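You operate a simulated robot arm through the tools that you are given. There is no shell and no other tool. Be economical: measure what you need, move in short steps, check, and stop when the job is done.

The job below is to be done with a simulated robot arm. You get a single attempt, and the scene is never put back.

JOB
Shut the console down: speed to 0, computer off, then the main switch off.
Fine: push the keyboard drawer in and shut the computer door again.

Only the result counts: the job must be done as asked and must still hold three seconds after the hand-in. Knocking over, shifting, dropping, spilling or breaking anything else fails it.

ROBOT AND FRAMES
A 6-joint arm with a two-finger gripper, on a carriage that runs on a rail from [-2.224, -0.003] to [0.116, 0] (x, y) and turns from -165 to 167 degrees about z. Base frame: it is fixed where the carriage stands at the start and does not move with it; the origin is on the floor, on the carriage's upright axis, x ahead of it, y to its left, z up. Readings come in m, degrees, newtons and seconds.
Its first joint turns from -166.0 to 166.0 degrees. Places, roughly: blue button [0.8, 0, 0.9]; green button [0.7, -0.1, 1.2]; keyboard drawer [0.6, 0, 1]; main switch [0.7, 0.2, 1.2]; right computer door [0.7, -0.1, 0.9]; speed knob [0.7, 0.1, 1.2]; yellow button [0.8, -0.1, 0.9]. Payload 5 kg.
The TCP is the grasp point between the finger pads, 0.03 m short of the fingertips. In the tool frame z runs along the fingers and y along their closing line. Largest opening 0.176 m; the body of the gripper starts 0.153 m behind the TCP.
Orientation is that of the tool frame in the base frame, as a unit quaternion [x, y, z, w]. With the fingers straight down and closing along the base's y, the tool's x points along the base's -x, its y along +y and its z along -z.

CONTROLS
- The arm moves only by the tool apply_moves. Its argument "steps" is a list of rows, each a list of 7 numbers: the shift along the tool's x, y, z in m, then the turn, a rotation vector about the tool's x, y, z in degrees, then the finger opening in m, from 0 to 0.176. In form: [[tx, ty, tz, rx, ry, rz, grip], ...]. A call has 1 to 20 rows; each row shifts and turns the commanded pose from where the row before left it, along the tool's axes as they then stand. A row lasts 0.2 s, in which the tool goes at most 0.05 m and 8.6 degrees; a call with a longer step from one row to the next is refused whole, and so is a gripper value outside its range. A pose out of reach is approached as far as the arm can. The call stops where the force on the tool passes 40 N (or 10 N more than at its start, if that is more) or the arm is blocked; 0.2 s more then pass. The fingers move at their own pace and stop on an object; they squeeze with about 44 N. The grip force told is the motor's: it shows also when the fingers shut on nothing. Time passes only in rows, and 0.2 s behind the last, so rows that do not move let the fingers close. It gives the time, the measured TCP pose, the force on the tool (base axes), the opening and the grip force at its end, in the units of the frame above (readings bear some noise), with the torque about the TCP (base axes, N m) and any sound that the robot's microphone picked up.
- Cameras (640 x 400 px; columns grow to the right, rows downward): "scene" is now at [0.0584, 0.1671, 1.5627]; the picture's right is [-0.46, -0.89, 0.00], its down [-0.42, 0.22, -0.88] and it looks along [0.78, -0.41, -0.47] (base axes); focal length 247 px, centre (320, 200). "wrist" rides on the gripper at [0.067, -0.009, -0.183] in the tool frame; the picture's right is [0.14, 0.99, 0.00], its down [-0.92, 0.13, -0.36] and it looks along [-0.36, 0.05, 0.93] (tool axes); focal length 251 px, centre (320, 200). There is no depth. A picture from a camera that has moved, and an enlarged one, comes with that camera's place and axes in the base frame and with its lens.
- snapshot(camera): a new picture of that camera. The clock stands still meanwhile.
- move_column(by): slides the trunk up (or, below 0, down) by that many m; the arm and the scene camera ride with it, the base frame stays. It gives what a move gives, with no picture.
- drive_base(legs): drives the robot by 1 to 6 legs, each [ahead, left, turn to the left] in m, m and degrees, along the robot's own axes; the way and the turn of a leg run together, so that a leg with both is an arc; at most 1.5 m and 180 degrees a leg. The arm and the cameras ride along, it lands a little off, and it stops where it bumps. It keeps to its track: a leg is cut to what the track allows. It gives what a move gives.
- head_to(pan, tilt): turns the head with the scene camera to pan (to the left, within 120 degrees either way) and tilt (down, from -29 to 69), counted from straight ahead of the robot. It gives what a move gives.
- close_up(camera, box): a new picture of the part [left, top, right, bottom] of that camera's present view, enlarged. The clock stands still meanwhile.
- close_job(): hands the job in; it is judged then, once.

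Work in short steps. Places have to be worked out from the pictures, the camera data and where the tool is seen: move nearer, look again, correct. Check each grasp and each placing, and mend what went wrong. You have 120 turns and 98 pictures in all, those below and enlarged ones among them. Open the gripper and draw the arm clear of the work before you hand the job in, unless the task says otherwise; then end with one line.

The tools are called after "Emit:" as a command line: name --pt "numbers of a row" for each row, then --argument value for the rest, lists and objects as JSON in quotes. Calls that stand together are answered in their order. apply_moves: Moves the arm, as the interface text tells. Its arguments: {"type":"object","properties":{"steps":{"type":"array"}},"required":["steps"]} The other tools are called the same way: move_column (by) slides the trunk up or down; drive_base (legs) drives the base; head_to (pan, tilt) turns the head that bears the scene camera; snapshot (camera) takes a picture; close_up (camera, box) takes an enlarged picture of a part of a camera's view; close_job () hands the job in.

At the start:

```text
time_s: 0.0
tool_pos: [0.625, -0.1384, 1.4018]
ee_rot: [0.0, 1.0, 0.0, -0.001]
ft_force: [0.2, -0.8, -0.3]
torque: [-0.04, -0.02, -0.01]
width: 0.1759
gripper_force: 0.0
trunk travel left (down, up): [-0.1, 0.25]
robot x, y, heading: [-0.0014, 0.0025, 0.0]
head pan, tilt: [-27.6, 28.2]
```

scene: 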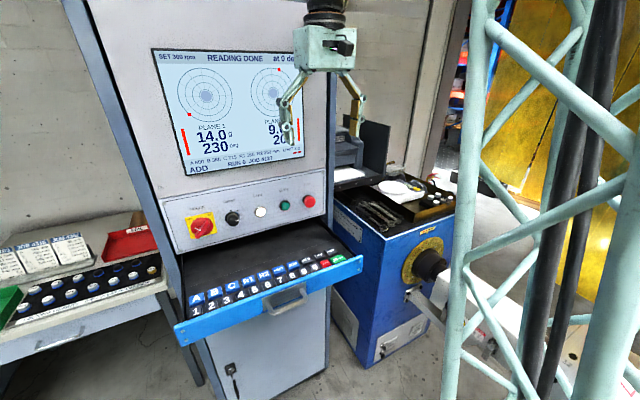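
wrist: 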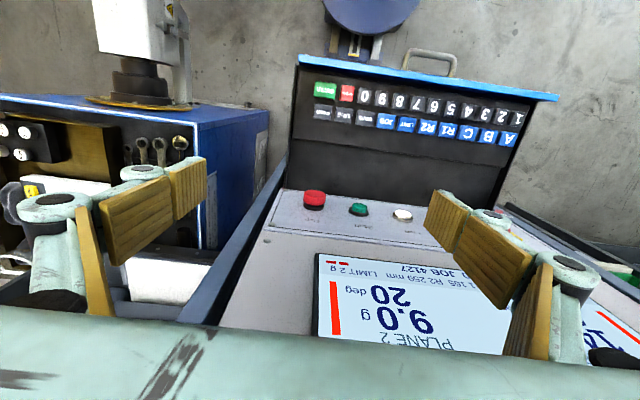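

I'll start by looking closer at the panel and at the door below the drawer.

Emit:
close_up --camera "scene" --box '[160, 170, 340, 260]'

Emit:
close_up --camera "scene" --box '[170, 240, 370, 400]'

Emit:
close_up --camera "scene" --box '[150, 40, 330, 190]'

```text
3.56 times, centred on (250, 215) of scene
camera zoom: at [0.0584, 0.1671, 1.5627], right [-0.46, -0.89, 0.0], down [-0.42, 0.22, -0.88], along [0.78, -0.41, -0.47], focal length 877 px, centre (569, 147)
```

zoom: 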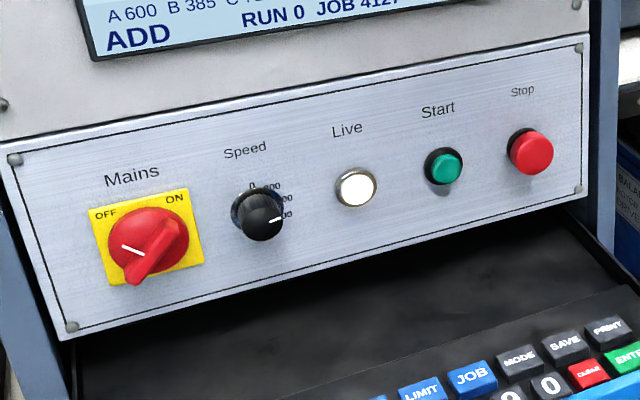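

```text
2.50 times, centred on (270, 320) of scene
camera zoom: at [0.0584, 0.1671, 1.5627], right [-0.46, -0.89, 0.0], down [-0.42, 0.22, -0.88], along [0.78, -0.41, -0.47], focal length 617 px, centre (445, -100)
```

zoom: 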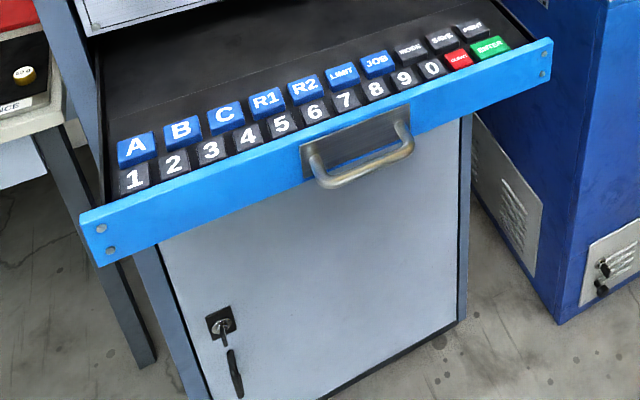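

```text
2.67 times, centred on (240, 115) of scene
camera zoom: at [0.0584, 0.1671, 1.5627], right [-0.46, -0.89, 0.0], down [-0.42, 0.22, -0.88], along [0.78, -0.41, -0.47], focal length 658 px, centre (533, 427)
```

zoom: 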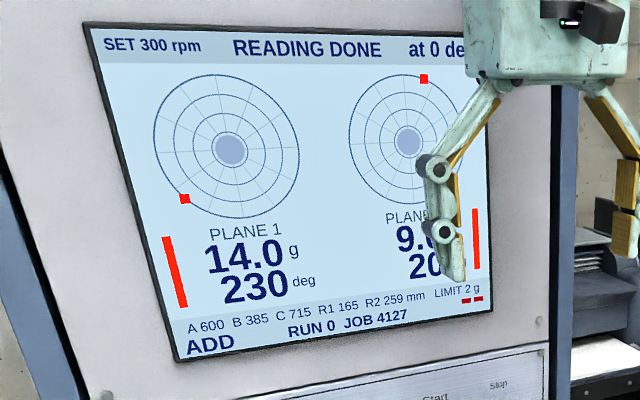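

The computer doors must be hidden under the drawer. I'll drive back along the rail to see under it.

Emit:
drive_base --legs '[[-1.0, 0, 0]]'

Emit:
head_to --pan 0 --tilt 15

Emit:
snapshot --camera "scene"

```text
time_s: 5.5
tool_pos: [-0.3821, -0.1338, 1.4018]
ee_rot: [-0.005, 1.0, -0.001, 0.0]
ft_force: [-0.2, 0.0, -0.3]
torque: [0.0, 0.01, -0.01]
width: 0.1761
gripper_force: 0.1
trunk travel left (down, up): [-0.1, 0.25]
robot x, y, heading: [-1.0108, -0.0025, 0.5]
head pan, tilt: [-27.6, 28.2]
```

```text
time_s: 6.4
tool_pos: [-0.3823, -0.1344, 1.4018]
ee_rot: [-0.005, 1.0, 0.0, 0.001]
ft_force: [-0.5, -0.2, -1.1]
torque: [-0.01, -0.03, -0.01]
width: 0.1761
gripper_force: 0.0
trunk travel left (down, up): [-0.1, 0.25]
robot x, y, heading: [-1.0115, -0.0018, 0.7]
head pan, tilt: [0.0, 15.0]
```

```text
92 pictures are left
camera scene: at [-0.9394, 0.2085, 1.5839], right [0.01, -1.0, 0.0], down [-0.26, 0.0, -0.97], along [0.97, 0.01, -0.26], focal length 247 px, centre (320, 200)
```

scene: 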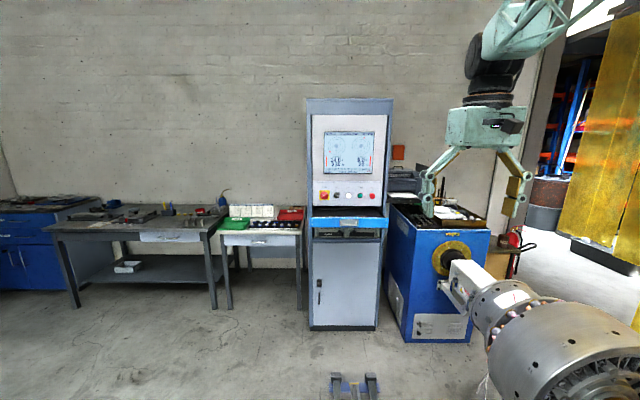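

Emit:
close_up --camera "scene" --box '[296, 180, 400, 260]'

Emit:
move_column --by -0.1

Emit:
close_up --camera "scene" --box '[300, 150, 390, 220]'

```text
5.00 times, centred on (348, 220) of scene
camera zoom: at [-0.9394, 0.2085, 1.5839], right [0.01, -1.0, 0.0], down [-0.26, 0.0, -0.97], along [0.97, 0.01, -0.26], focal length 1234 px, centre (180, 100)
```

zoom: 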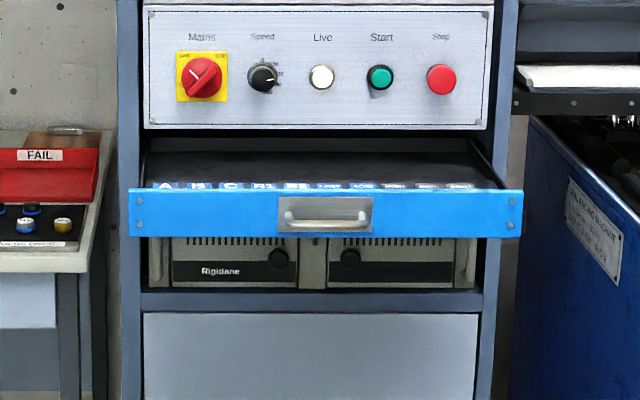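

```text
time_s: 7.7
tool_pos: [-0.3827, -0.1342, 1.302]
ee_rot: [-0.005, 1.0, 0.0, 0.0]
ft_force: [0.0, 0.0, 0.4]
torque: [-0.01, -0.07, -0.01]
width: 0.1762
gripper_force: 0.0
trunk travel left (down, up): [0.0, 0.35]
robot x, y, heading: [-1.0099, 0.0024, 0.4]
head pan, tilt: [0.0, 15.0]
```

```text
5.71 times, centred on (345, 185) of scene
camera zoom: at [-0.9396, 0.2086, 1.4841], right [0.01, -1.0, 0.0], down [-0.26, 0.0, -0.97], along [0.97, 0.01, -0.26], focal length 1410 px, centre (177, 286)
```

zoom: 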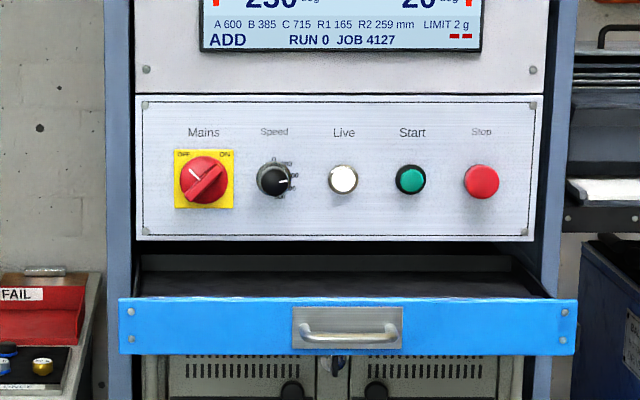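

Emit:
close_up --camera "scene" --box '[316, 195, 376, 235]'

Emit:
close_up --camera "scene" --box '[320, 165, 360, 185]'

```text
10.00 times, centred on (346, 215) of scene
camera zoom: at [-0.9396, 0.2086, 1.4841], right [0.01, -1.0, 0.0], down [-0.26, 0.0, -0.97], along [0.97, 0.01, -0.26], focal length 2467 px, centre (60, 50)
```

zoom: 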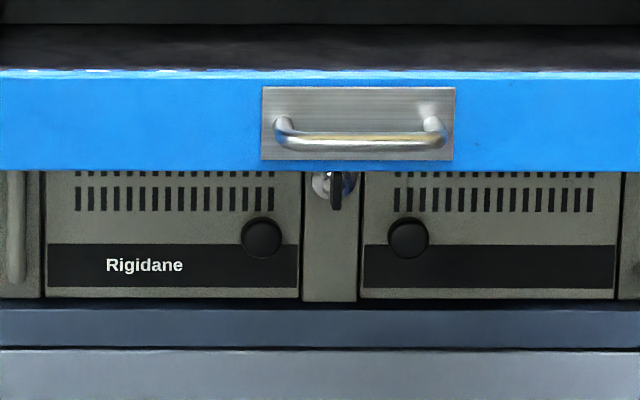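

```text
16.00 times, centred on (340, 175) of scene
camera zoom: at [-0.9396, 0.2086, 1.4841], right [0.01, -1.0, 0.0], down [-0.26, 0.0, -0.97], along [0.97, 0.01, -0.26], focal length 3948 px, centre (0, 600)
```

zoom: 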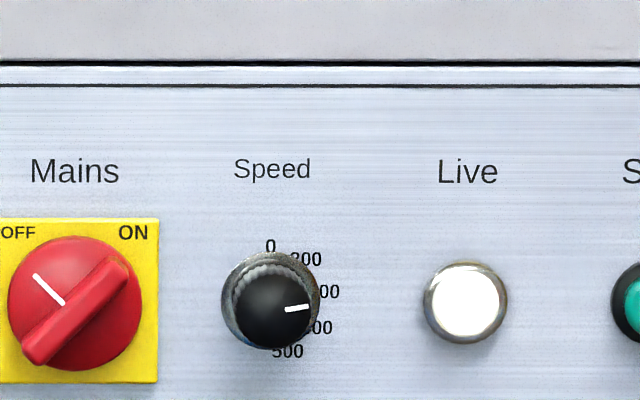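

Two computer doors sit under the drawer, each with a black knob. I'll push the drawer in first to make room. For that I'll turn the tool to face forward, out here in free space.

Emit:
apply_moves --pt "-0.05 0 0 0 0 0 0.176" --pt "-0.05 0 0 0 0 0 0.176" --pt "-0.05 0 0 0 0 0 0.176" --pt "0 0 0 0 -8.4 0 0.176" --pt "0 0 0 0 -8.4 0 0.176" --pt "0 0 0 0 -8.4 0 0.176" --pt "0 0 0 0 -8.4 0 0.176" --pt "0 0 0 0 -8.4 0 0.176" --pt "0 0 0 0 -8.4 0 0.176" --pt "0 0 0 0 -8.4 0 0.176" --pt "0 0 0 0 -8.4 0 0.176" --pt "0 0 0 0 -8.4 0 0.176" --pt "0 0 0 0 -8.4 0 0.176" --pt "0 0 0 0 -6 0 0.176"

Emit:
snapshot --camera "wrist"

Emit:
snapshot --camera "scene"

```text
time_s: 10.9
tool_pos: [-0.2343, -0.0918, 1.2904]
ee_rot: [-0.073, 0.714, 0.022, 0.696]
ft_force: [-0.4, 0.6, -0.2]
torque: [-0.02, -0.06, -0.12]
width: 0.176
gripper_force: 0.2
trunk travel left (down, up): [0.0, 0.35]
robot x, y, heading: [-1.0049, -0.0006, 0.5]
head pan, tilt: [0.0, 15.0]
stopped in row 14: the arm was blocked; the commanded pose is now the measured one
```

```text
87 pictures are left
camera wrist: at [-0.4164, -0.1303, 1.2306], right [-0.14, 0.97, -0.21], down [-0.36, 0.15, 0.92], along [0.92, 0.2, 0.33], focal length 251 px, centre (320, 200)
```

wrist: 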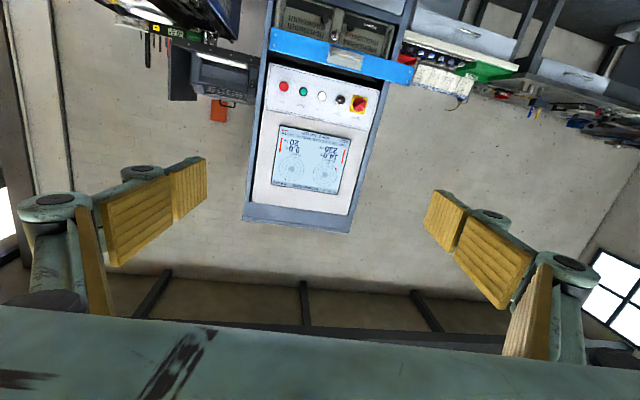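

```text
86 pictures are left
camera scene: at [-0.9389, 0.209, 1.4839], right [0.01, -1.0, 0.0], down [-0.26, 0.0, -0.97], along [0.97, 0.01, -0.26], focal length 247 px, centre (320, 200)
```

scene: 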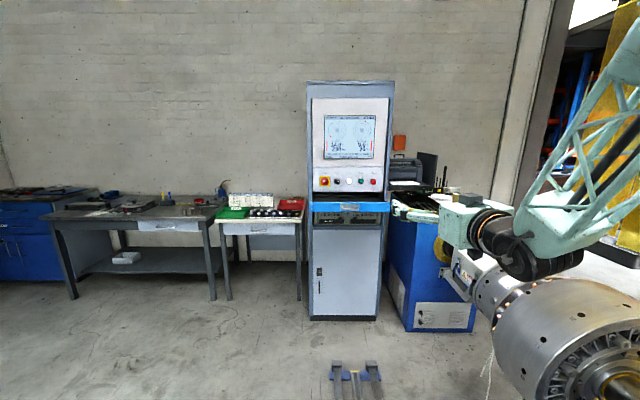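

The turn stopped just short with some yaw and roll left over, probably near a wrist singularity. I'll correct the orientation in small steps.

Emit:
apply_moves --pt "0 0 0 2.5 -0.5 1.4 0.176" --pt "0 0 0 2.5 -0.5 1.4 0.176" --pt "0 0 0 2.6 -0.7 1.4 0.176" --pt "0 0 0 0 0 0 0.176"

```text
time_s: 11.9
tool_pos: [-0.2349, -0.0926, 1.2912]
ee_rot: [-0.004, 0.706, 0.005, 0.708]
ft_force: [-0.2, 0.3, 0.2]
torque: [0.0, 0.0, -0.03]
width: 0.176
gripper_force: 0.1
trunk travel left (down, up): [0.0, 0.35]
robot x, y, heading: [-1.0058, -0.001, 0.4]
head pan, tilt: [0.0, 15.0]
```

The tool now faces forward exactly. I'll move it to the drawer handle's height and y position.

Emit:
apply_moves --pt "0.03 0.02 0 0 0 0 0.176" --pt "0.03 0.02 0 0 0 0 0.176" --pt "0.03 0.02 0 0 0 0 0.176" --pt "0.03 0.02 0 0 0 0 0.176" --pt "0.03 0.02 0 0 0 0 0.176" --pt "0.03 0.02 0 0 0 0 0.176" --pt "0.03 0.02 0 0 0 0 0.176" --pt "0.025 0 0 0 0 0 0.176" --pt "0 0 0 0 0 0 0.176"

Emit:
snapshot --camera "scene"

```text
time_s: 13.9
tool_pos: [-0.2316, -0.0903, 1.1453]
ee_rot: [0.018, 0.713, 0.043, 0.7]
ft_force: [1.3, 0.5, -0.1]
torque: [-0.01, -0.08, -0.04]
width: 0.1761
gripper_force: 0.2
out of reach, approached as far as the arm can: row 1, 2, 3, 4, 5, 6, 7, 8
trunk travel left (down, up): [0.0, 0.35]
robot x, y, heading: [-1.0058, -0.0029, 0.9]
head pan, tilt: [0.0, 15.0]
```

```text
85 pictures are left
camera scene: at [-0.9387, 0.2086, 1.4839], right [0.01, -1.0, 0.0], down [-0.26, 0.0, -0.97], along [0.97, 0.01, -0.26], focal length 247 px, centre (320, 200)
```

scene: 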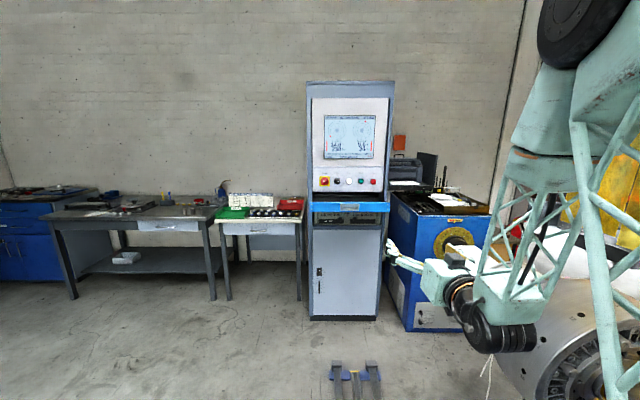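

The arm hit a reach limit, probably wrist pitch with the forearm steep. I'll extend the arm outward and straighten the tool.

Emit:
apply_moves --pt "0 0 0.05 1 -0.5 -2.5 0.176" --pt "0 0 0.05 1 -0.5 -2.5 0.176" --pt "0 0 0.05 0 0 0 0.176" --pt "0 0.03 0.0 0 0 0 0.176" --pt "0 0.03 0.0 0 0 0 0.176" --pt "0 0.03 0 0 0 0 0.176"

```text
time_s: 15.3
tool_pos: [-0.093, -0.0965, 1.1857]
ee_rot: [-0.013, 0.71, 0.025, 0.704]
ft_force: [0.1, 1.6, 0.7]
torque: [-0.01, 0.1, -0.16]
width: 0.1762
gripper_force: 0.1
out of reach, approached as far as the arm can: row 1, 2, 3, 4, 5, 6
trunk travel left (down, up): [0.0, 0.35]
robot x, y, heading: [-1.0057, 0.0038, 0.6]
head pan, tilt: [0.0, 15.0]
```

I'll look at the arm's own configuration to understand the limit.

Emit:
head_to --pan -45 --tilt 20

Emit:
snapshot --camera "scene"

```text
time_s: 16.4
tool_pos: [-0.0922, -0.0975, 1.1837]
ee_rot: [-0.013, 0.71, 0.023, 0.704]
ft_force: [-0.9, -0.2, 0.4]
torque: [0.0, 0.0, 0.01]
width: 0.1761
gripper_force: 0.0
trunk travel left (down, up): [0.0, 0.35]
robot x, y, heading: [-1.0068, -0.0052, 0.8]
head pan, tilt: [-45.0, 20.0]
```

```text
84 pictures are left
camera scene: at [-0.9662, 0.1425, 1.4758], right [-0.7, -0.71, 0.0], down [-0.24, 0.24, -0.94], along [0.67, -0.66, -0.34], focal length 247 px, centre (320, 200)
```

scene: 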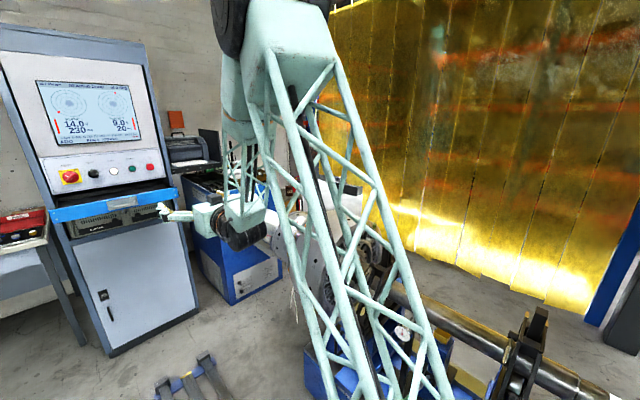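

I'll test which directions are free with small single moves, starting with a straighten and a shift to -y.

Emit:
apply_moves --pt "0 -0.03 0 1 0 1 0.176" --pt "0 -0.03 0 1 0 1 0.176" --pt "0 0 0 0 0 0 0.176"

Emit:
apply_moves --pt "-0.04 0 0 0 0 0 0.176" --pt "-0.04 0 0 0 0 0 0.176" --pt "0 0 0 0 0 0 0.176"

Emit:
apply_moves --pt "0 0.03 0 0 0 0 0.176" --pt "0 0.03 0 0 0 0 0.176" --pt "0 0 0 0 0 0 0.176"

```text
time_s: 17.2
tool_pos: [-0.0964, -0.1663, 1.1805]
ee_rot: [0.026, 0.709, 0.009, 0.705]
ft_force: [-1.0, 0.5, 0.4]
torque: [0.0, 0.0, 0.0]
width: 0.176
gripper_force: 0.0
out of reach, approached as far as the arm can: row 1
trunk travel left (down, up): [0.0, 0.35]
robot x, y, heading: [-1.0085, 0.0011, 0.6]
head pan, tilt: [-45.0, 20.0]
```

```text
time_s: 18.1
tool_pos: [-0.0965, -0.1679, 1.2612]
ee_rot: [0.024, 0.708, 0.01, 0.705]
ft_force: [-0.7, 1.2, -0.1]
torque: [0.02, 0.11, -0.01]
width: 0.1762
gripper_force: 0.0
trunk travel left (down, up): [0.0, 0.35]
robot x, y, heading: [-1.0087, -0.0025, 0.6]
head pan, tilt: [-45.0, 20.0]
```

```text
time_s: 18.9
tool_pos: [-0.0943, -0.1251, 1.2679]
ee_rot: [0.015, 0.711, 0.02, 0.703]
ft_force: [-0.5, 1.1, 0.5]
torque: [0.0, 0.01, -0.14]
width: 0.1759
gripper_force: 0.0
out of reach, approached as far as the arm can: row 2
trunk travel left (down, up): [0.0, 0.35]
robot x, y, heading: [-1.0088, -0.0028, 0.5]
head pan, tilt: [-45.0, 20.0]
```

The limit looks like a wrist roll joint that flipped when the tool passed through alignment with the forearm off-plane. I'll go back to tool-down, centre the TCP at y≈0, then pitch up again in-plane.

Emit:
apply_moves --pt "0 -0.02 0 1 0 -0.5 0.176" --pt "0 0 0 0 8.4 0 0.176" --pt "0 0 0 0 8.4 0 0.176" --pt "0 0 0 0 8.4 0 0.176" --pt "0 0 0 0 8.4 0 0.176" --pt "0 0 0 0 8.4 0 0.176" --pt "0 0 0 0 8.4 0 0.176" --pt "0 0 0 0 8.4 0 0.176" --pt "0 0 0 0 8.4 0 0.176" --pt "0 0 0 0 8.4 0 0.176" --pt "0 0 0 0 8.4 0 0.176" --pt "0 0 0 0 6 0 0.176" --pt "0.03 0 0 0 0 0 0.176" --pt "0.03 0 0 0 0 0 0.176" --pt "0.03 0 0 0 0 0 0.176" --pt "0 0 0 0 0 0 0.176"

```text
time_s: 22.2
tool_pos: [-0.185, -0.1354, 1.2693]
ee_rot: [0.019, 1.0, 0.02, -0.002]
ft_force: [-1.5, 0.3, 1.0]
torque: [-0.01, -0.11, -0.04]
width: 0.1761
gripper_force: 0.1
out of reach, approached as far as the arm can: row 6
trunk travel left (down, up): [0.0, 0.35]
robot x, y, heading: [-1.0067, -0.0019, 0.6]
head pan, tilt: [-45.0, 20.0]
```

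Emit:
apply_moves --pt "0 0 0 2.3 0 -2.2 0.176" --pt "0 0.035 0 0 0 0 0.176" --pt "0 0.035 0 0 0 0 0.176" --pt "0 0.035 0 0 0 0 0.176" --pt "0 0.03 0 0 0 0 0.176" --pt "0 0 0 0 0 0 0.176"

```text
time_s: 23.6
tool_pos: [-0.1837, 0.0007, 1.2682]
ee_rot: [0.0, 1.0, 0.001, -0.003]
ft_force: [0.8, 0.6, 0.6]
torque: [-0.16, -0.02, 0.03]
width: 0.176
gripper_force: 0.0
trunk travel left (down, up): [0.0, 0.35]
robot x, y, heading: [-1.0099, -0.003, 0.6]
head pan, tilt: [-45.0, 20.0]
```

The y move now works freely. Next I'll pitch the tool up in-plane.

Emit:
apply_moves --pt "0 0 0 0 -8.5 0 0.176" --pt "0 0 0 0 -8.5 0 0.176" --pt "0 0 0 0 -8.5 0 0.176" --pt "0 0 0 0 -8.5 0 0.176" --pt "0 0 0 0 -8.5 0 0.176" --pt "0 0 0 0 -8.5 0 0.176" --pt "0 0 0 0 -8.5 0 0.176" --pt "0 0 0 0 -8.5 0 0.176" --pt "0 0 0 0 -8.5 0 0.176" --pt "0 0 0 0 -8.5 0 0.176" --pt "0 0 0 0 -5.3 0 0.176" --pt "0 0 0 0 0 0 0.176"

Emit:
apply_moves --pt "0 0.04 0 0 0 0 0.176" --pt "0 0 0 0 0 0 0.176"

```text
time_s: 26.2
tool_pos: [-0.1846, -0.0027, 1.2684]
ee_rot: [-0.001, 0.707, 0.0, 0.707]
ft_force: [0.2, -0.4, -0.6]
torque: [0.03, -0.1, -0.02]
width: 0.1761
gripper_force: 0.1
trunk travel left (down, up): [0.0, 0.35]
robot x, y, heading: [-1.0081, 0.0029, 0.6]
head pan, tilt: [-45.0, 20.0]
```

```text
time_s: 26.9
tool_pos: [-0.1855, 0.038, 1.2686]
ee_rot: [0.0, 0.707, 0.0, 0.707]
ft_force: [0.0, 0.7, -0.8]
torque: [-0.01, 0.02, 0.03]
width: 0.1759
gripper_force: 0.1
trunk travel left (down, up): [0.0, 0.35]
robot x, y, heading: [-1.0122, -0.0051, 0.5]
head pan, tilt: [-45.0, 20.0]
```

The tool is forward and free. Next it goes down to the drawer's height, then I drive nearer and look.

Emit:
apply_moves --pt "0.04 0.01 0 0 0 0 0.176" --pt "0.04 0 0 0 0 0 0.176" --pt "0.04 0 0 0 0 0 0.176" --pt "0.04 0 0 0 0 0 0.176" --pt "0.04 0 0 0 0 0 0.176" --pt "0.012 0 0 0 0 0 0.176" --pt "0 0 0 0 0 0 0.176"

Emit:
drive_base --legs '[[0.45, 0, -0.5]]'

Emit:
head_to --pan -10 --tilt 25

Emit:
snapshot --camera "scene"

Emit:
snapshot --camera "wrist"

```text
time_s: 28.4
tool_pos: [-0.1838, 0.048, 1.0546]
ee_rot: [0.001, 0.707, -0.001, 0.707]
ft_force: [-0.7, 0.2, 0.5]
torque: [0.01, 0.01, -0.02]
width: 0.1759
gripper_force: 0.2
trunk travel left (down, up): [0.0, 0.35]
robot x, y, heading: [-1.0084, -0.0022, 0.5]
head pan, tilt: [-45.0, 20.0]
```

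```text
time_s: 31.3
tool_pos: [0.269, 0.0469, 1.0556]
ee_rot: [0.001, 0.707, -0.002, 0.707]
ft_force: [-0.2, -0.3, -0.4]
torque: [0.02, 0.03, 0.0]
width: 0.1761
gripper_force: 0.0
trunk travel left (down, up): [0.0, 0.35]
robot x, y, heading: [-0.5567, -0.0029, 0.5]
head pan, tilt: [-45.0, 20.0]
```

```text
time_s: 32.3
tool_pos: [0.268, 0.0459, 1.0562]
ee_rot: [0.002, 0.707, -0.001, 0.707]
ft_force: [0.1, -0.1, 0.1]
torque: [0.01, -0.02, -0.02]
width: 0.1762
gripper_force: 0.1
trunk travel left (down, up): [0.0, 0.35]
robot x, y, heading: [-0.5525, -0.0019, 0.2]
head pan, tilt: [-10.0, 25.0]
```

```text
83 pictures are left
camera scene: at [-0.4894, 0.1929, 1.4677], right [-0.17, -0.99, 0.0], down [-0.42, 0.07, -0.91], along [0.89, -0.15, -0.42], focal length 247 px, centre (320, 200)
```

scene: 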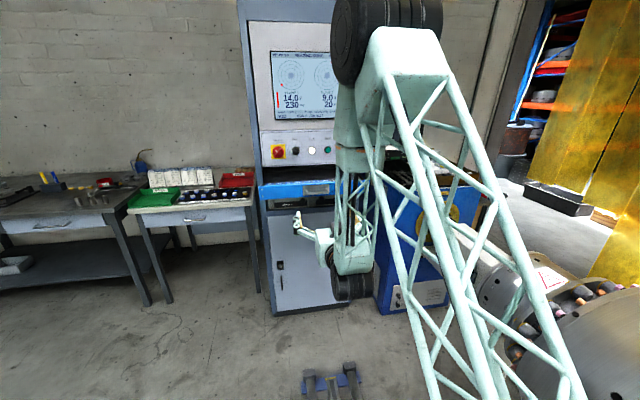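

```text
82 pictures are left
camera wrist: at [0.0858, 0.038, 0.9888], right [0.0, 0.99, -0.14], down [-0.36, 0.13, 0.92], along [0.93, 0.05, 0.36], focal length 251 px, centre (320, 200)
```

wrist: 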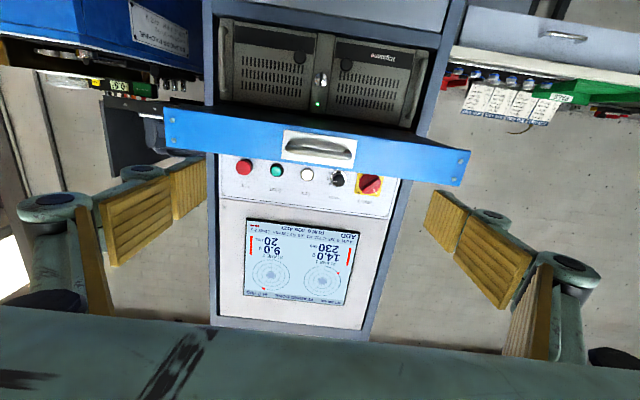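

The wrist view confirms the handle at about (0.46, 0.047, 1.056). I'll drive nearer, then push with the open fingers on either side of the handle.

Emit:
drive_base --legs '[[0.14, 0, 0]]'

Emit:
snapshot --camera "wrist"

```text
time_s: 33.7
tool_pos: [0.4055, 0.0461, 1.0557]
ee_rot: [0.002, 0.707, -0.003, 0.707]
ft_force: [-0.5, 0.4, 0.0]
torque: [0.01, 0.04, 0.01]
width: 0.1761
gripper_force: 0.1
trunk travel left (down, up): [0.0, 0.35]
robot x, y, heading: [-0.4194, 0.0004, 0.5]
head pan, tilt: [-10.0, 25.0]
```

```text
81 pictures are left
camera wrist: at [0.2237, 0.0372, 0.989], right [0.01, 0.99, -0.14], down [-0.36, 0.13, 0.92], along [0.93, 0.04, 0.36], focal length 251 px, centre (320, 200)
```

wrist: 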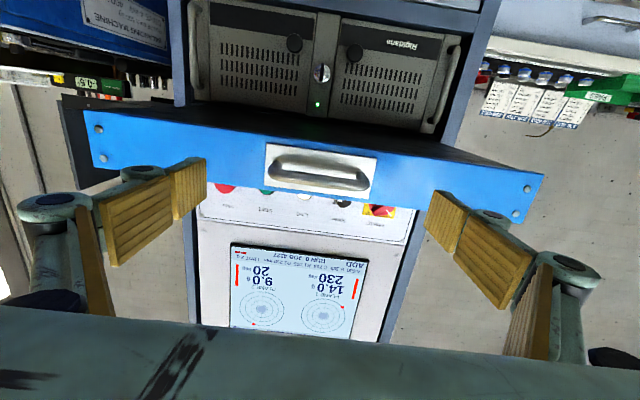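

Emit:
apply_moves --pt "0 0 0.01 0 0 0 0.176" --pt "0 0 0.01 0 0 0 0.176" --pt "0 0 0.01 0 0 0 0.176" --pt "0 0 0.01 0 0 0 0.176" --pt "0 0 0.01 0 0 0 0.176" --pt "0 0 0.01 0 0 0 0.176" --pt "0 0 0.01 0 0 0 0.176" --pt "0 0 0.01 0 0 0 0.176"

Emit:
snapshot --camera "wrist"

```text
time_s: 35.5
tool_pos: [0.488, 0.0458, 1.0546]
ee_rot: [0.002, 0.707, -0.002, 0.707]
ft_force: [-0.1, -1.2, -0.4]
torque: [0.0, 0.01, -0.01]
width: 0.1761
gripper_force: 0.1
trunk travel left (down, up): [0.0, 0.35]
robot x, y, heading: [-0.4159, -0.001, 0.4]
head pan, tilt: [-10.0, 25.0]
```

```text
80 pictures are left
camera wrist: at [0.3044, 0.0373, 0.9885], right [0.01, 0.99, -0.14], down [-0.36, 0.13, 0.92], along [0.93, 0.05, 0.36], focal length 251 px, centre (320, 200)
```

wrist: 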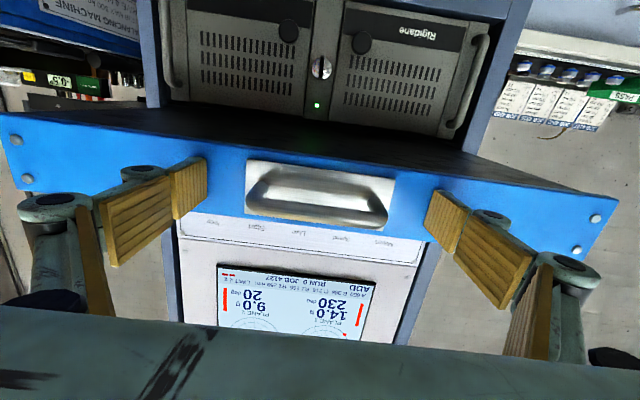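

Emit:
apply_moves --pt "0 0 0.01 0 0 0 0.176" --pt "0 0 0.01 0 0 0 0.176" --pt "0 0 0.01 0 0 0 0.176" --pt "0 0 0.01 0 0 0 0.176" --pt "0 0 0.01 0 0 0 0.176" --pt "0 0 0.01 0 0 0 0.176" --pt "0 0 0.01 0 0 0 0.176" --pt "0 0 0.01 0 0 0 0.176"

Emit:
snapshot --camera "wrist"

```text
time_s: 37.3
tool_pos: [0.5665, 0.0437, 1.0575]
ee_rot: [0.002, 0.706, -0.002, 0.708]
ft_force: [-0.5, -1.6, -0.5]
torque: [0.03, 0.07, 0.02]
width: 0.1758
gripper_force: 0.0
trunk travel left (down, up): [0.0, 0.35]
robot x, y, heading: [-0.4182, -0.0023, 0.2]
head pan, tilt: [-10.0, 25.0]
```

```text
79 pictures are left
camera wrist: at [0.3837, 0.0356, 0.9904], right [0.01, 0.99, -0.14], down [-0.36, 0.13, 0.92], along [0.93, 0.04, 0.36], focal length 251 px, centre (320, 200)
```

wrist: 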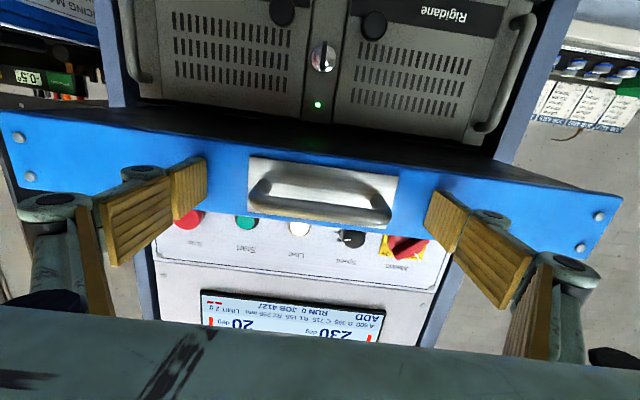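

The drawer is sliding in with little force. I'll continue with the arm and watch the force.

Emit:
apply_moves --pt "0 0 0.01 0 0 0 0.176" --pt "0 0 0.01 0 0 0 0.176" --pt "0 0 0.01 0 0 0 0.176" --pt "0 0 0.01 0 0 0 0.176" --pt "0 0 0.01 0 0 0 0.176" --pt "0 0 0.01 0 0 0 0.176" --pt "0 0 0.01 0 0 0 0.176" --pt "0 0 0.01 0 0 0 0.176"

Emit:
snapshot --camera "wrist"

```text
time_s: 39.1
tool_pos: [0.6476, 0.0448, 1.0553]
ee_rot: [0.002, 0.708, -0.002, 0.707]
ft_force: [-0.4, -0.1, -1.4]
torque: [-0.05, 0.07, 0.01]
width: 0.1757
gripper_force: 0.0
trunk travel left (down, up): [0.0, 0.35]
robot x, y, heading: [-0.4154, -0.0026, 0.3]
head pan, tilt: [-10.0, 25.0]
```

```text
78 pictures are left
camera wrist: at [0.4641, 0.0361, 0.99], right [0.01, 0.99, -0.14], down [-0.36, 0.13, 0.92], along [0.93, 0.04, 0.36], focal length 251 px, centre (320, 200)
```

wrist: 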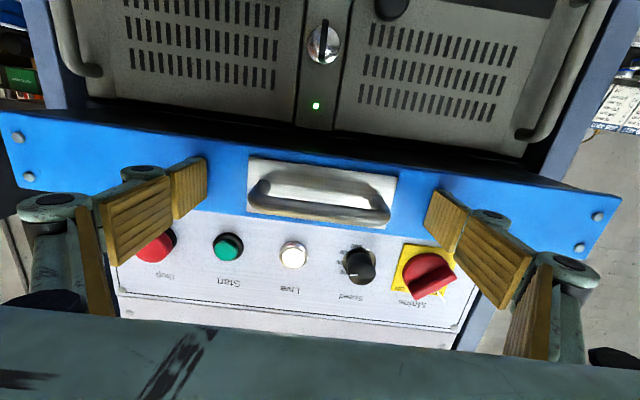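

Emit:
apply_moves --pt "0 0 0.01 0 0 0 0.176" --pt "0 0 0.01 0 0 0 0.176" --pt "0 0 0.01 0 0 0 0.176" --pt "0 0 0.01 0 0 0 0.176" --pt "0 0 0.01 0 0 0 0.176" --pt "0 0 0.01 0 0 0 0.176" --pt "0 0 0.01 0 0 0 0.176" --pt "0 0 0.01 0 0 0 0.176"

Emit:
snapshot --camera "wrist"

```text
time_s: 40.8
tool_pos: [0.7174, 0.0462, 1.056]
ee_rot: [0.001, 0.708, -0.001, 0.706]
ft_force: [-27.3, 0.3, 9.4]
torque: [0.02, -0.12, 0.14]
width: 0.1771
gripper_force: 0.1
trunk travel left (down, up): [0.0, 0.35]
robot x, y, heading: [-0.4203, -0.0016, 0.4]
head pan, tilt: [-10.0, 25.0]
stopped in row 8: the force on the tool passed its limit at 56 N (the readings are from after the stop); the commanded pose is now the measured one
```

```text
77 pictures are left
camera wrist: at [0.5338, 0.0368, 0.9903], right [0.0, 0.99, -0.14], down [-0.36, 0.13, 0.92], along [0.93, 0.05, 0.36], focal length 251 px, centre (320, 200)
```

wrist: 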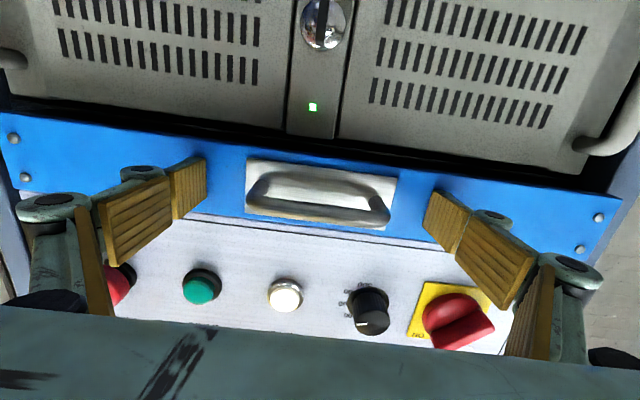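

The drawer is shut, with its front at x≈0.747. I'll retreat and go in front of the speed knob, which I judge to be at (0.725, 0.108, 1.168), then look.

Emit:
apply_moves --pt "0 0 -0.04 0 0 0 0.176" --pt "0 0 -0.04 0 0 0 0.176" --pt "0 0 -0.04 0 0 0 0.1" --pt "-0.037 0.02 0 0 0 0 0.06" --pt "-0.037 0.02 0 0 0 0 0.06" --pt "-0.038 0.022 0 0 0 0 0.06" --pt "0 0 0 0 0 0 0.06" --pt "0 0 0 0 0 0 0.06"

Emit:
snapshot --camera "wrist"

Emit:
snapshot --camera "scene"

```text
time_s: 42.6
tool_pos: [0.5993, 0.106, 1.1644]
ee_rot: [0.001, 0.709, -0.002, 0.705]
ft_force: [0.8, 0.0, -0.8]
torque: [0.03, 0.03, -0.03]
width: 0.0603
gripper_force: 0.1
trunk travel left (down, up): [0.0, 0.35]
robot x, y, heading: [-0.4202, 0.001, 0.2]
head pan, tilt: [-10.0, 25.0]
```

```text
76 pictures are left
camera wrist: at [0.4159, 0.0985, 1.0995], right [0.0, 0.99, -0.14], down [-0.36, 0.13, 0.92], along [0.93, 0.05, 0.35], focal length 251 px, centre (320, 200)
```

wrist: 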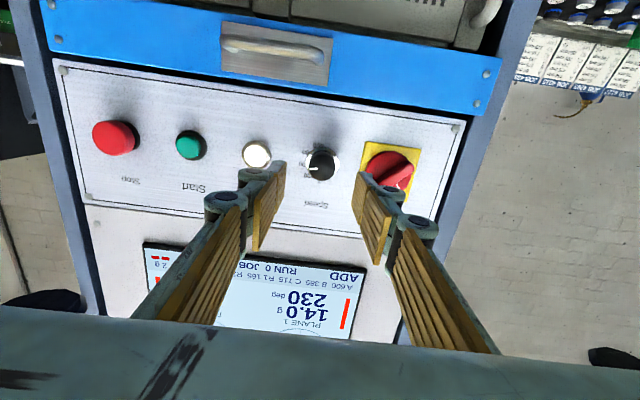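

```text
75 pictures are left
camera scene: at [-0.3515, 0.1932, 1.4677], right [-0.17, -0.99, 0.0], down [-0.42, 0.07, -0.91], along [0.89, -0.15, -0.42], focal length 247 px, centre (320, 200)
```

scene: 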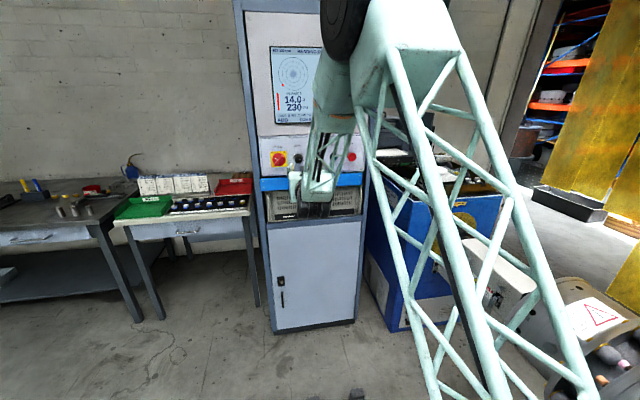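

The wrist view gives the knob at (0.725, 0.109, 1.169). I'll align and advance partway.

Emit:
apply_moves --pt "-0.0045 0.0035 0.02 0 0 0 0.056" --pt "0 0 0.02 0 0 0 0.056" --pt "0 0 0.02 0 0 0 0.056" --pt "0 0 0 0 0 0 0.056"

Emit:
snapshot --camera "wrist"

Emit:
close_up --camera "scene" --box '[240, 130, 340, 210]'

```text
time_s: 43.6
tool_pos: [0.661, 0.1088, 1.1682]
ee_rot: [0.002, 0.709, -0.002, 0.705]
ft_force: [-0.5, 0.2, -0.7]
torque: [-0.01, -0.04, 0.0]
width: 0.0559
gripper_force: 0.0
trunk travel left (down, up): [0.0, 0.35]
robot x, y, heading: [-0.4188, -0.0008, 0.1]
head pan, tilt: [-10.0, 25.0]
```

```text
74 pictures are left
camera wrist: at [0.4769, 0.0997, 1.1034], right [0.0, 0.99, -0.14], down [-0.36, 0.13, 0.92], along [0.93, 0.05, 0.35], focal length 251 px, centre (320, 200)
```

wrist: 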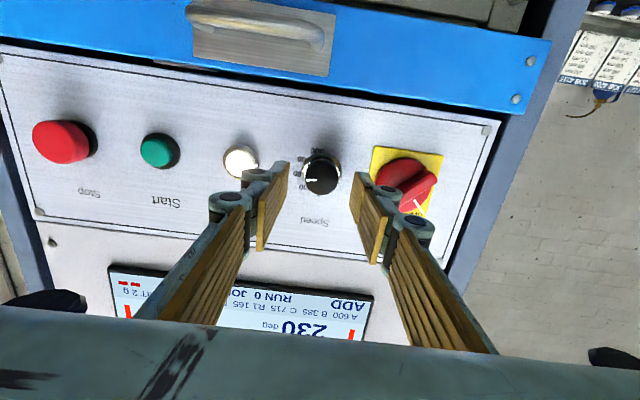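

```text
5.00 times, centred on (290, 170) of scene
camera zoom: at [-0.3512, 0.1931, 1.4677], right [-0.17, -0.99, 0.0], down [-0.42, 0.07, -0.91], along [0.89, -0.15, -0.42], focal length 1234 px, centre (470, 350)
```

zoom: 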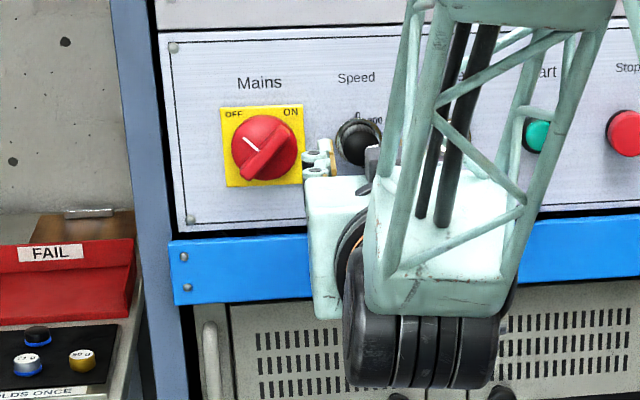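

Emit:
apply_moves --pt "0 0.001 0.012 0 0 0 0.056" --pt "0 0 0.012 0 0 0 0.056" --pt "0 0 0.012 0 0 0 0.056" --pt "0 0 0.008 0 0 0 0.056" --pt "0 0 0 0 0 0 0.056"

Emit:
close_up --camera "wrist" --box '[240, 120, 460, 260]'

```text
time_s: 44.8
tool_pos: [0.7033, 0.112, 1.17]
ee_rot: [0.001, 0.709, -0.001, 0.705]
ft_force: [-30.7, -0.1, -3.2]
torque: [0.13, -0.34, 0.19]
width: 0.0565
gripper_force: 7.6
trunk travel left (down, up): [0.0, 0.35]
robot x, y, heading: [-0.4172, -0.0016, 0.3]
head pan, tilt: [-10.0, 25.0]
```

```text
2.86 times, centred on (350, 190) of wrist
camera zoom: at [0.5199, 0.103, 1.1044], right [0.0, 0.99, -0.14], down [-0.36, 0.13, 0.92], along [0.93, 0.05, 0.35], focal length 718 px, centre (234, 229)
```

zoom: 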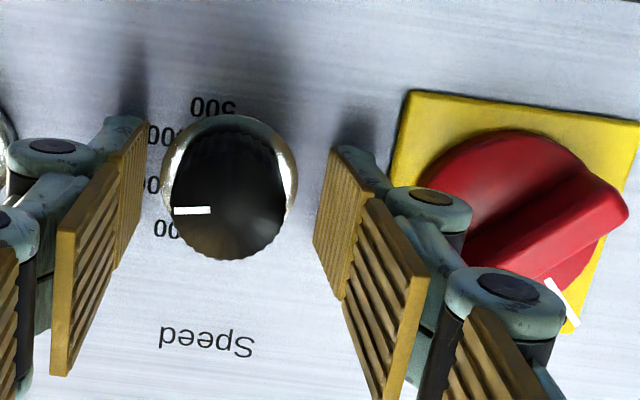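

The tips touched the panel at x≈0.733. I'll back off 5 mm and close on the knob.

Emit:
apply_moves --pt "0 0 -0.006 0 0 0 0.056" --pt "0 0 0 0 0 0 0.02" --pt "0 0 0 0 0 0 0.02" --pt "0 0 0 0 0 0 0.02"

Emit:
close_up --camera "wrist" --box '[240, 120, 460, 260]'

```text
time_s: 45.8
tool_pos: [0.6983, 0.1104, 1.1709]
ee_rot: [0.002, 0.708, -0.002, 0.706]
ft_force: [8.0, -5.3, 4.2]
torque: [0.0, -0.27, -0.19]
width: 0.0317
gripper_force: 44.5
trunk travel left (down, up): [0.0, 0.35]
robot x, y, heading: [-0.4163, -0.0026, 0.2]
head pan, tilt: [-10.0, 25.0]
```

```text
2.86 times, centred on (350, 190) of wrist
camera zoom: at [0.5158, 0.1019, 1.1045], right [0.01, 0.99, -0.14], down [-0.36, 0.13, 0.92], along [0.93, 0.04, 0.36], focal length 718 px, centre (234, 229)
```

zoom: 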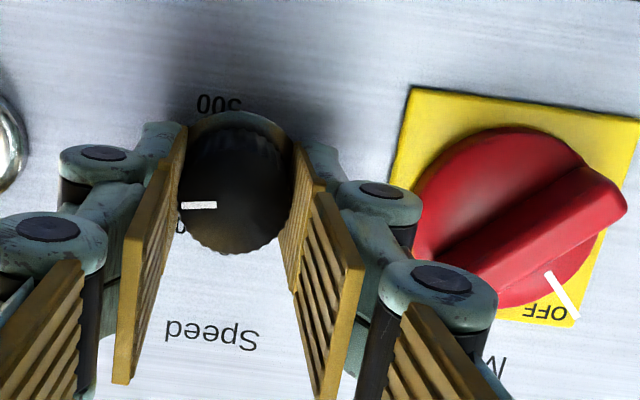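

The grip on the knob is good at 0.032 m. I'll turn it CCW as seen from the front (negative about tool z), 48° first, then check.

Emit:
apply_moves --pt "0 0 0 0 0 -6 0.02" --pt "0 0 0 0 0 -6 0.02" --pt "0 0 0 0 0 -6 0.02" --pt "0 0 0 0 0 -6 0.02" --pt "0 0 0 0 0 -6 0.02" --pt "0 0 0 0 0 -6 0.02" --pt "0 0 0 0 0 -6 0.02" --pt "0 0 0 0 0 -6 0.02"

Emit:
snapshot --camera "wrist"

Emit:
close_up --camera "scene" --box '[235, 40, 335, 210]'

```text
time_s: 47.6
tool_pos: [0.6991, 0.1094, 1.1691]
ee_rot: [-0.288, 0.648, -0.289, 0.643]
ft_force: [24.0, -9.0, 8.7]
torque: [0.02, -0.32, -0.23]
width: 0.0318
gripper_force: 44.5
trunk travel left (down, up): [0.0, 0.35]
robot x, y, heading: [-0.4185, -0.001, 0.5]
head pan, tilt: [-10.0, 25.0]
```

```text
70 pictures are left
camera wrist: at [0.5154, 0.0554, 1.1337], right [0.0, 0.56, -0.83], down [-0.36, 0.77, 0.52], along [0.93, 0.3, 0.2], focal length 251 px, centre (320, 200)
```

wrist: 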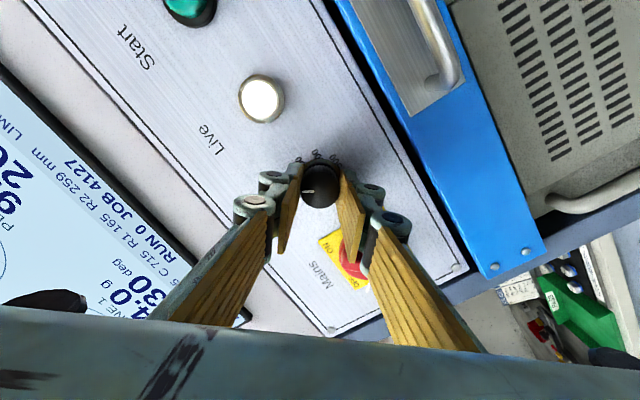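

```text
2.35 times, centred on (285, 125) of scene
camera zoom: at [-0.3506, 0.1926, 1.4678], right [-0.17, -0.99, 0.0], down [-0.42, 0.07, -0.91], along [0.89, -0.15, -0.42], focal length 580 px, centre (402, 376)
```

zoom: 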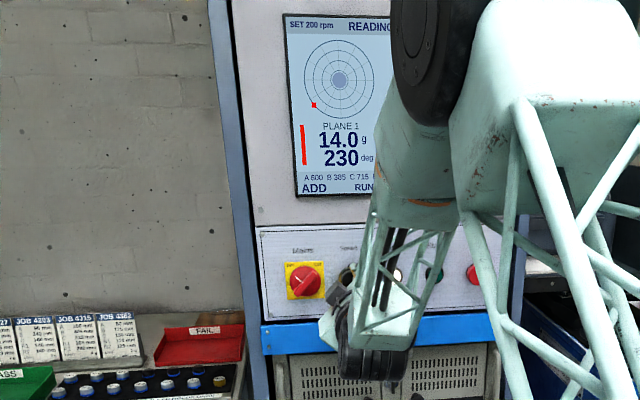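

The screen shows SET 200 rpm, so the direction is right. I'll continue another 48°.

Emit:
apply_moves --pt "0 0 0.001 0 0 -6 0.02" --pt "0 0 0 0 0 -6 0.02" --pt "0 0 0 0 0 -6 0.02" --pt "0 0 0 0 0 -6 0.02" --pt "0 0 0 0 0 -6 0.02" --pt "0 0 0 0 0 -6 0.02" --pt "0 0 0 0 0 -6 0.02" --pt "0 0 0 0 0 -6 0.02"

Emit:
close_up --camera "wrist" --box '[240, 120, 400, 240]'

Emit:
close_up --camera "scene" --box '[235, 40, 335, 120]'

```text
time_s: 49.4
tool_pos: [0.6988, 0.1139, 1.1693]
ee_rot: [0.527, -0.474, 0.525, -0.471]
ft_force: [-0.6, 1.8, -2.3]
torque: [0.47, 0.08, 0.28]
width: 0.0321
gripper_force: 44.9
trunk travel left (down, up): [0.0, 0.35]
robot x, y, heading: [-0.4187, 0.0007, 0.4]
head pan, tilt: [-10.0, 25.0]
```

```text
3.33 times, centred on (320, 180) of wrist
camera zoom: at [0.5157, 0.0488, 1.1873], right [-0.01, -0.24, -0.97], down [-0.36, 0.9, -0.23], along [0.93, 0.35, -0.09], focal length 838 px, centre (320, 267)
```

zoom: 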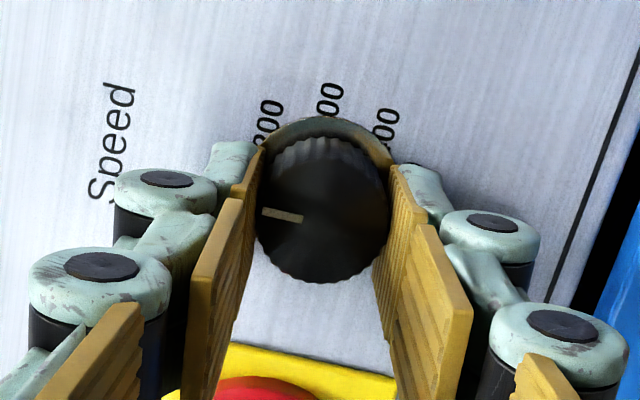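

```text
5.00 times, centred on (285, 80) of scene
camera zoom: at [-0.3515, 0.1933, 1.4677], right [-0.17, -0.99, 0.0], down [-0.42, 0.07, -0.91], along [0.89, -0.15, -0.42], focal length 1234 px, centre (495, 800)
```

zoom: 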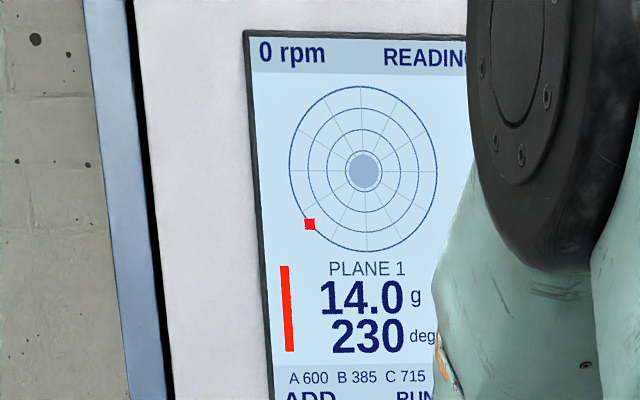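

The screen reads 0 rpm. I'll release, back off and verify.

Emit:
apply_moves --pt "0 0 0 0 0 0 0.05" --pt "0 0 0 0 0 0 0.05" --pt "0 0 -0.02 0 0 0 0.05" --pt "0 0 -0.03 0 0 0 0.05" --pt "0 0 -0.03 0 0 0 0.05" --pt "0 0 -0.03 0 0 0 0.05"

Emit:
snapshot --camera "wrist"

Emit:
close_up --camera "scene" --box '[235, 30, 335, 110]'

```text
time_s: 50.8
tool_pos: [0.5884, 0.1122, 1.1705]
ee_rot: [0.527, -0.475, 0.526, -0.47]
ft_force: [1.2, 0.4, -1.3]
torque: [-0.04, -0.09, 0.0]
width: 0.0502
gripper_force: 0.0
trunk travel left (down, up): [0.0, 0.35]
robot x, y, heading: [-0.4201, -0.0018, 0.3]
head pan, tilt: [-10.0, 25.0]
```

```text
66 pictures are left
camera wrist: at [0.4061, 0.0478, 1.1876], right [-0.01, -0.24, -0.97], down [-0.36, 0.91, -0.22], along [0.93, 0.35, -0.09], focal length 251 px, centre (320, 200)
```

wrist: 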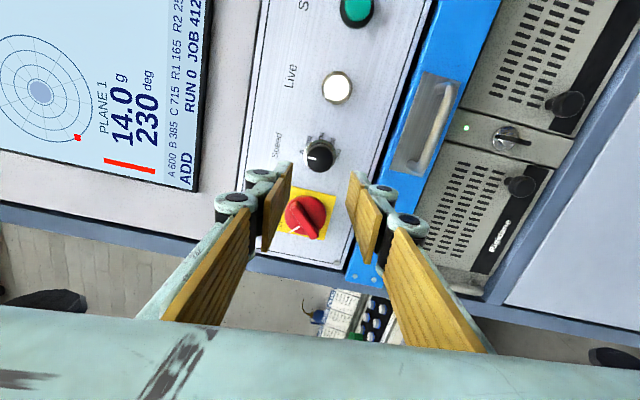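

```text
5.00 times, centred on (285, 70) of scene
camera zoom: at [-0.351, 0.1931, 1.4677], right [-0.17, -0.99, 0.0], down [-0.42, 0.07, -0.91], along [0.89, -0.15, -0.42], focal length 1234 px, centre (495, 850)
```

zoom: 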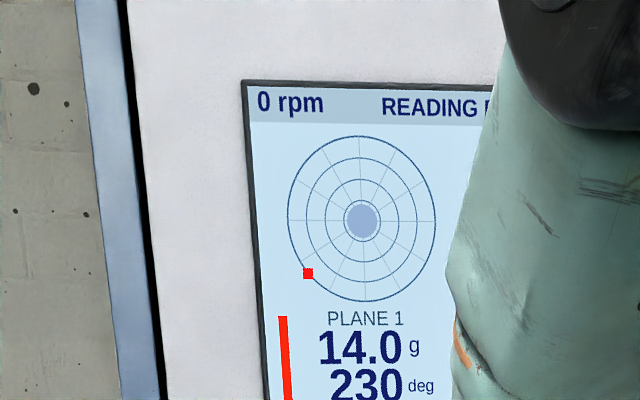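

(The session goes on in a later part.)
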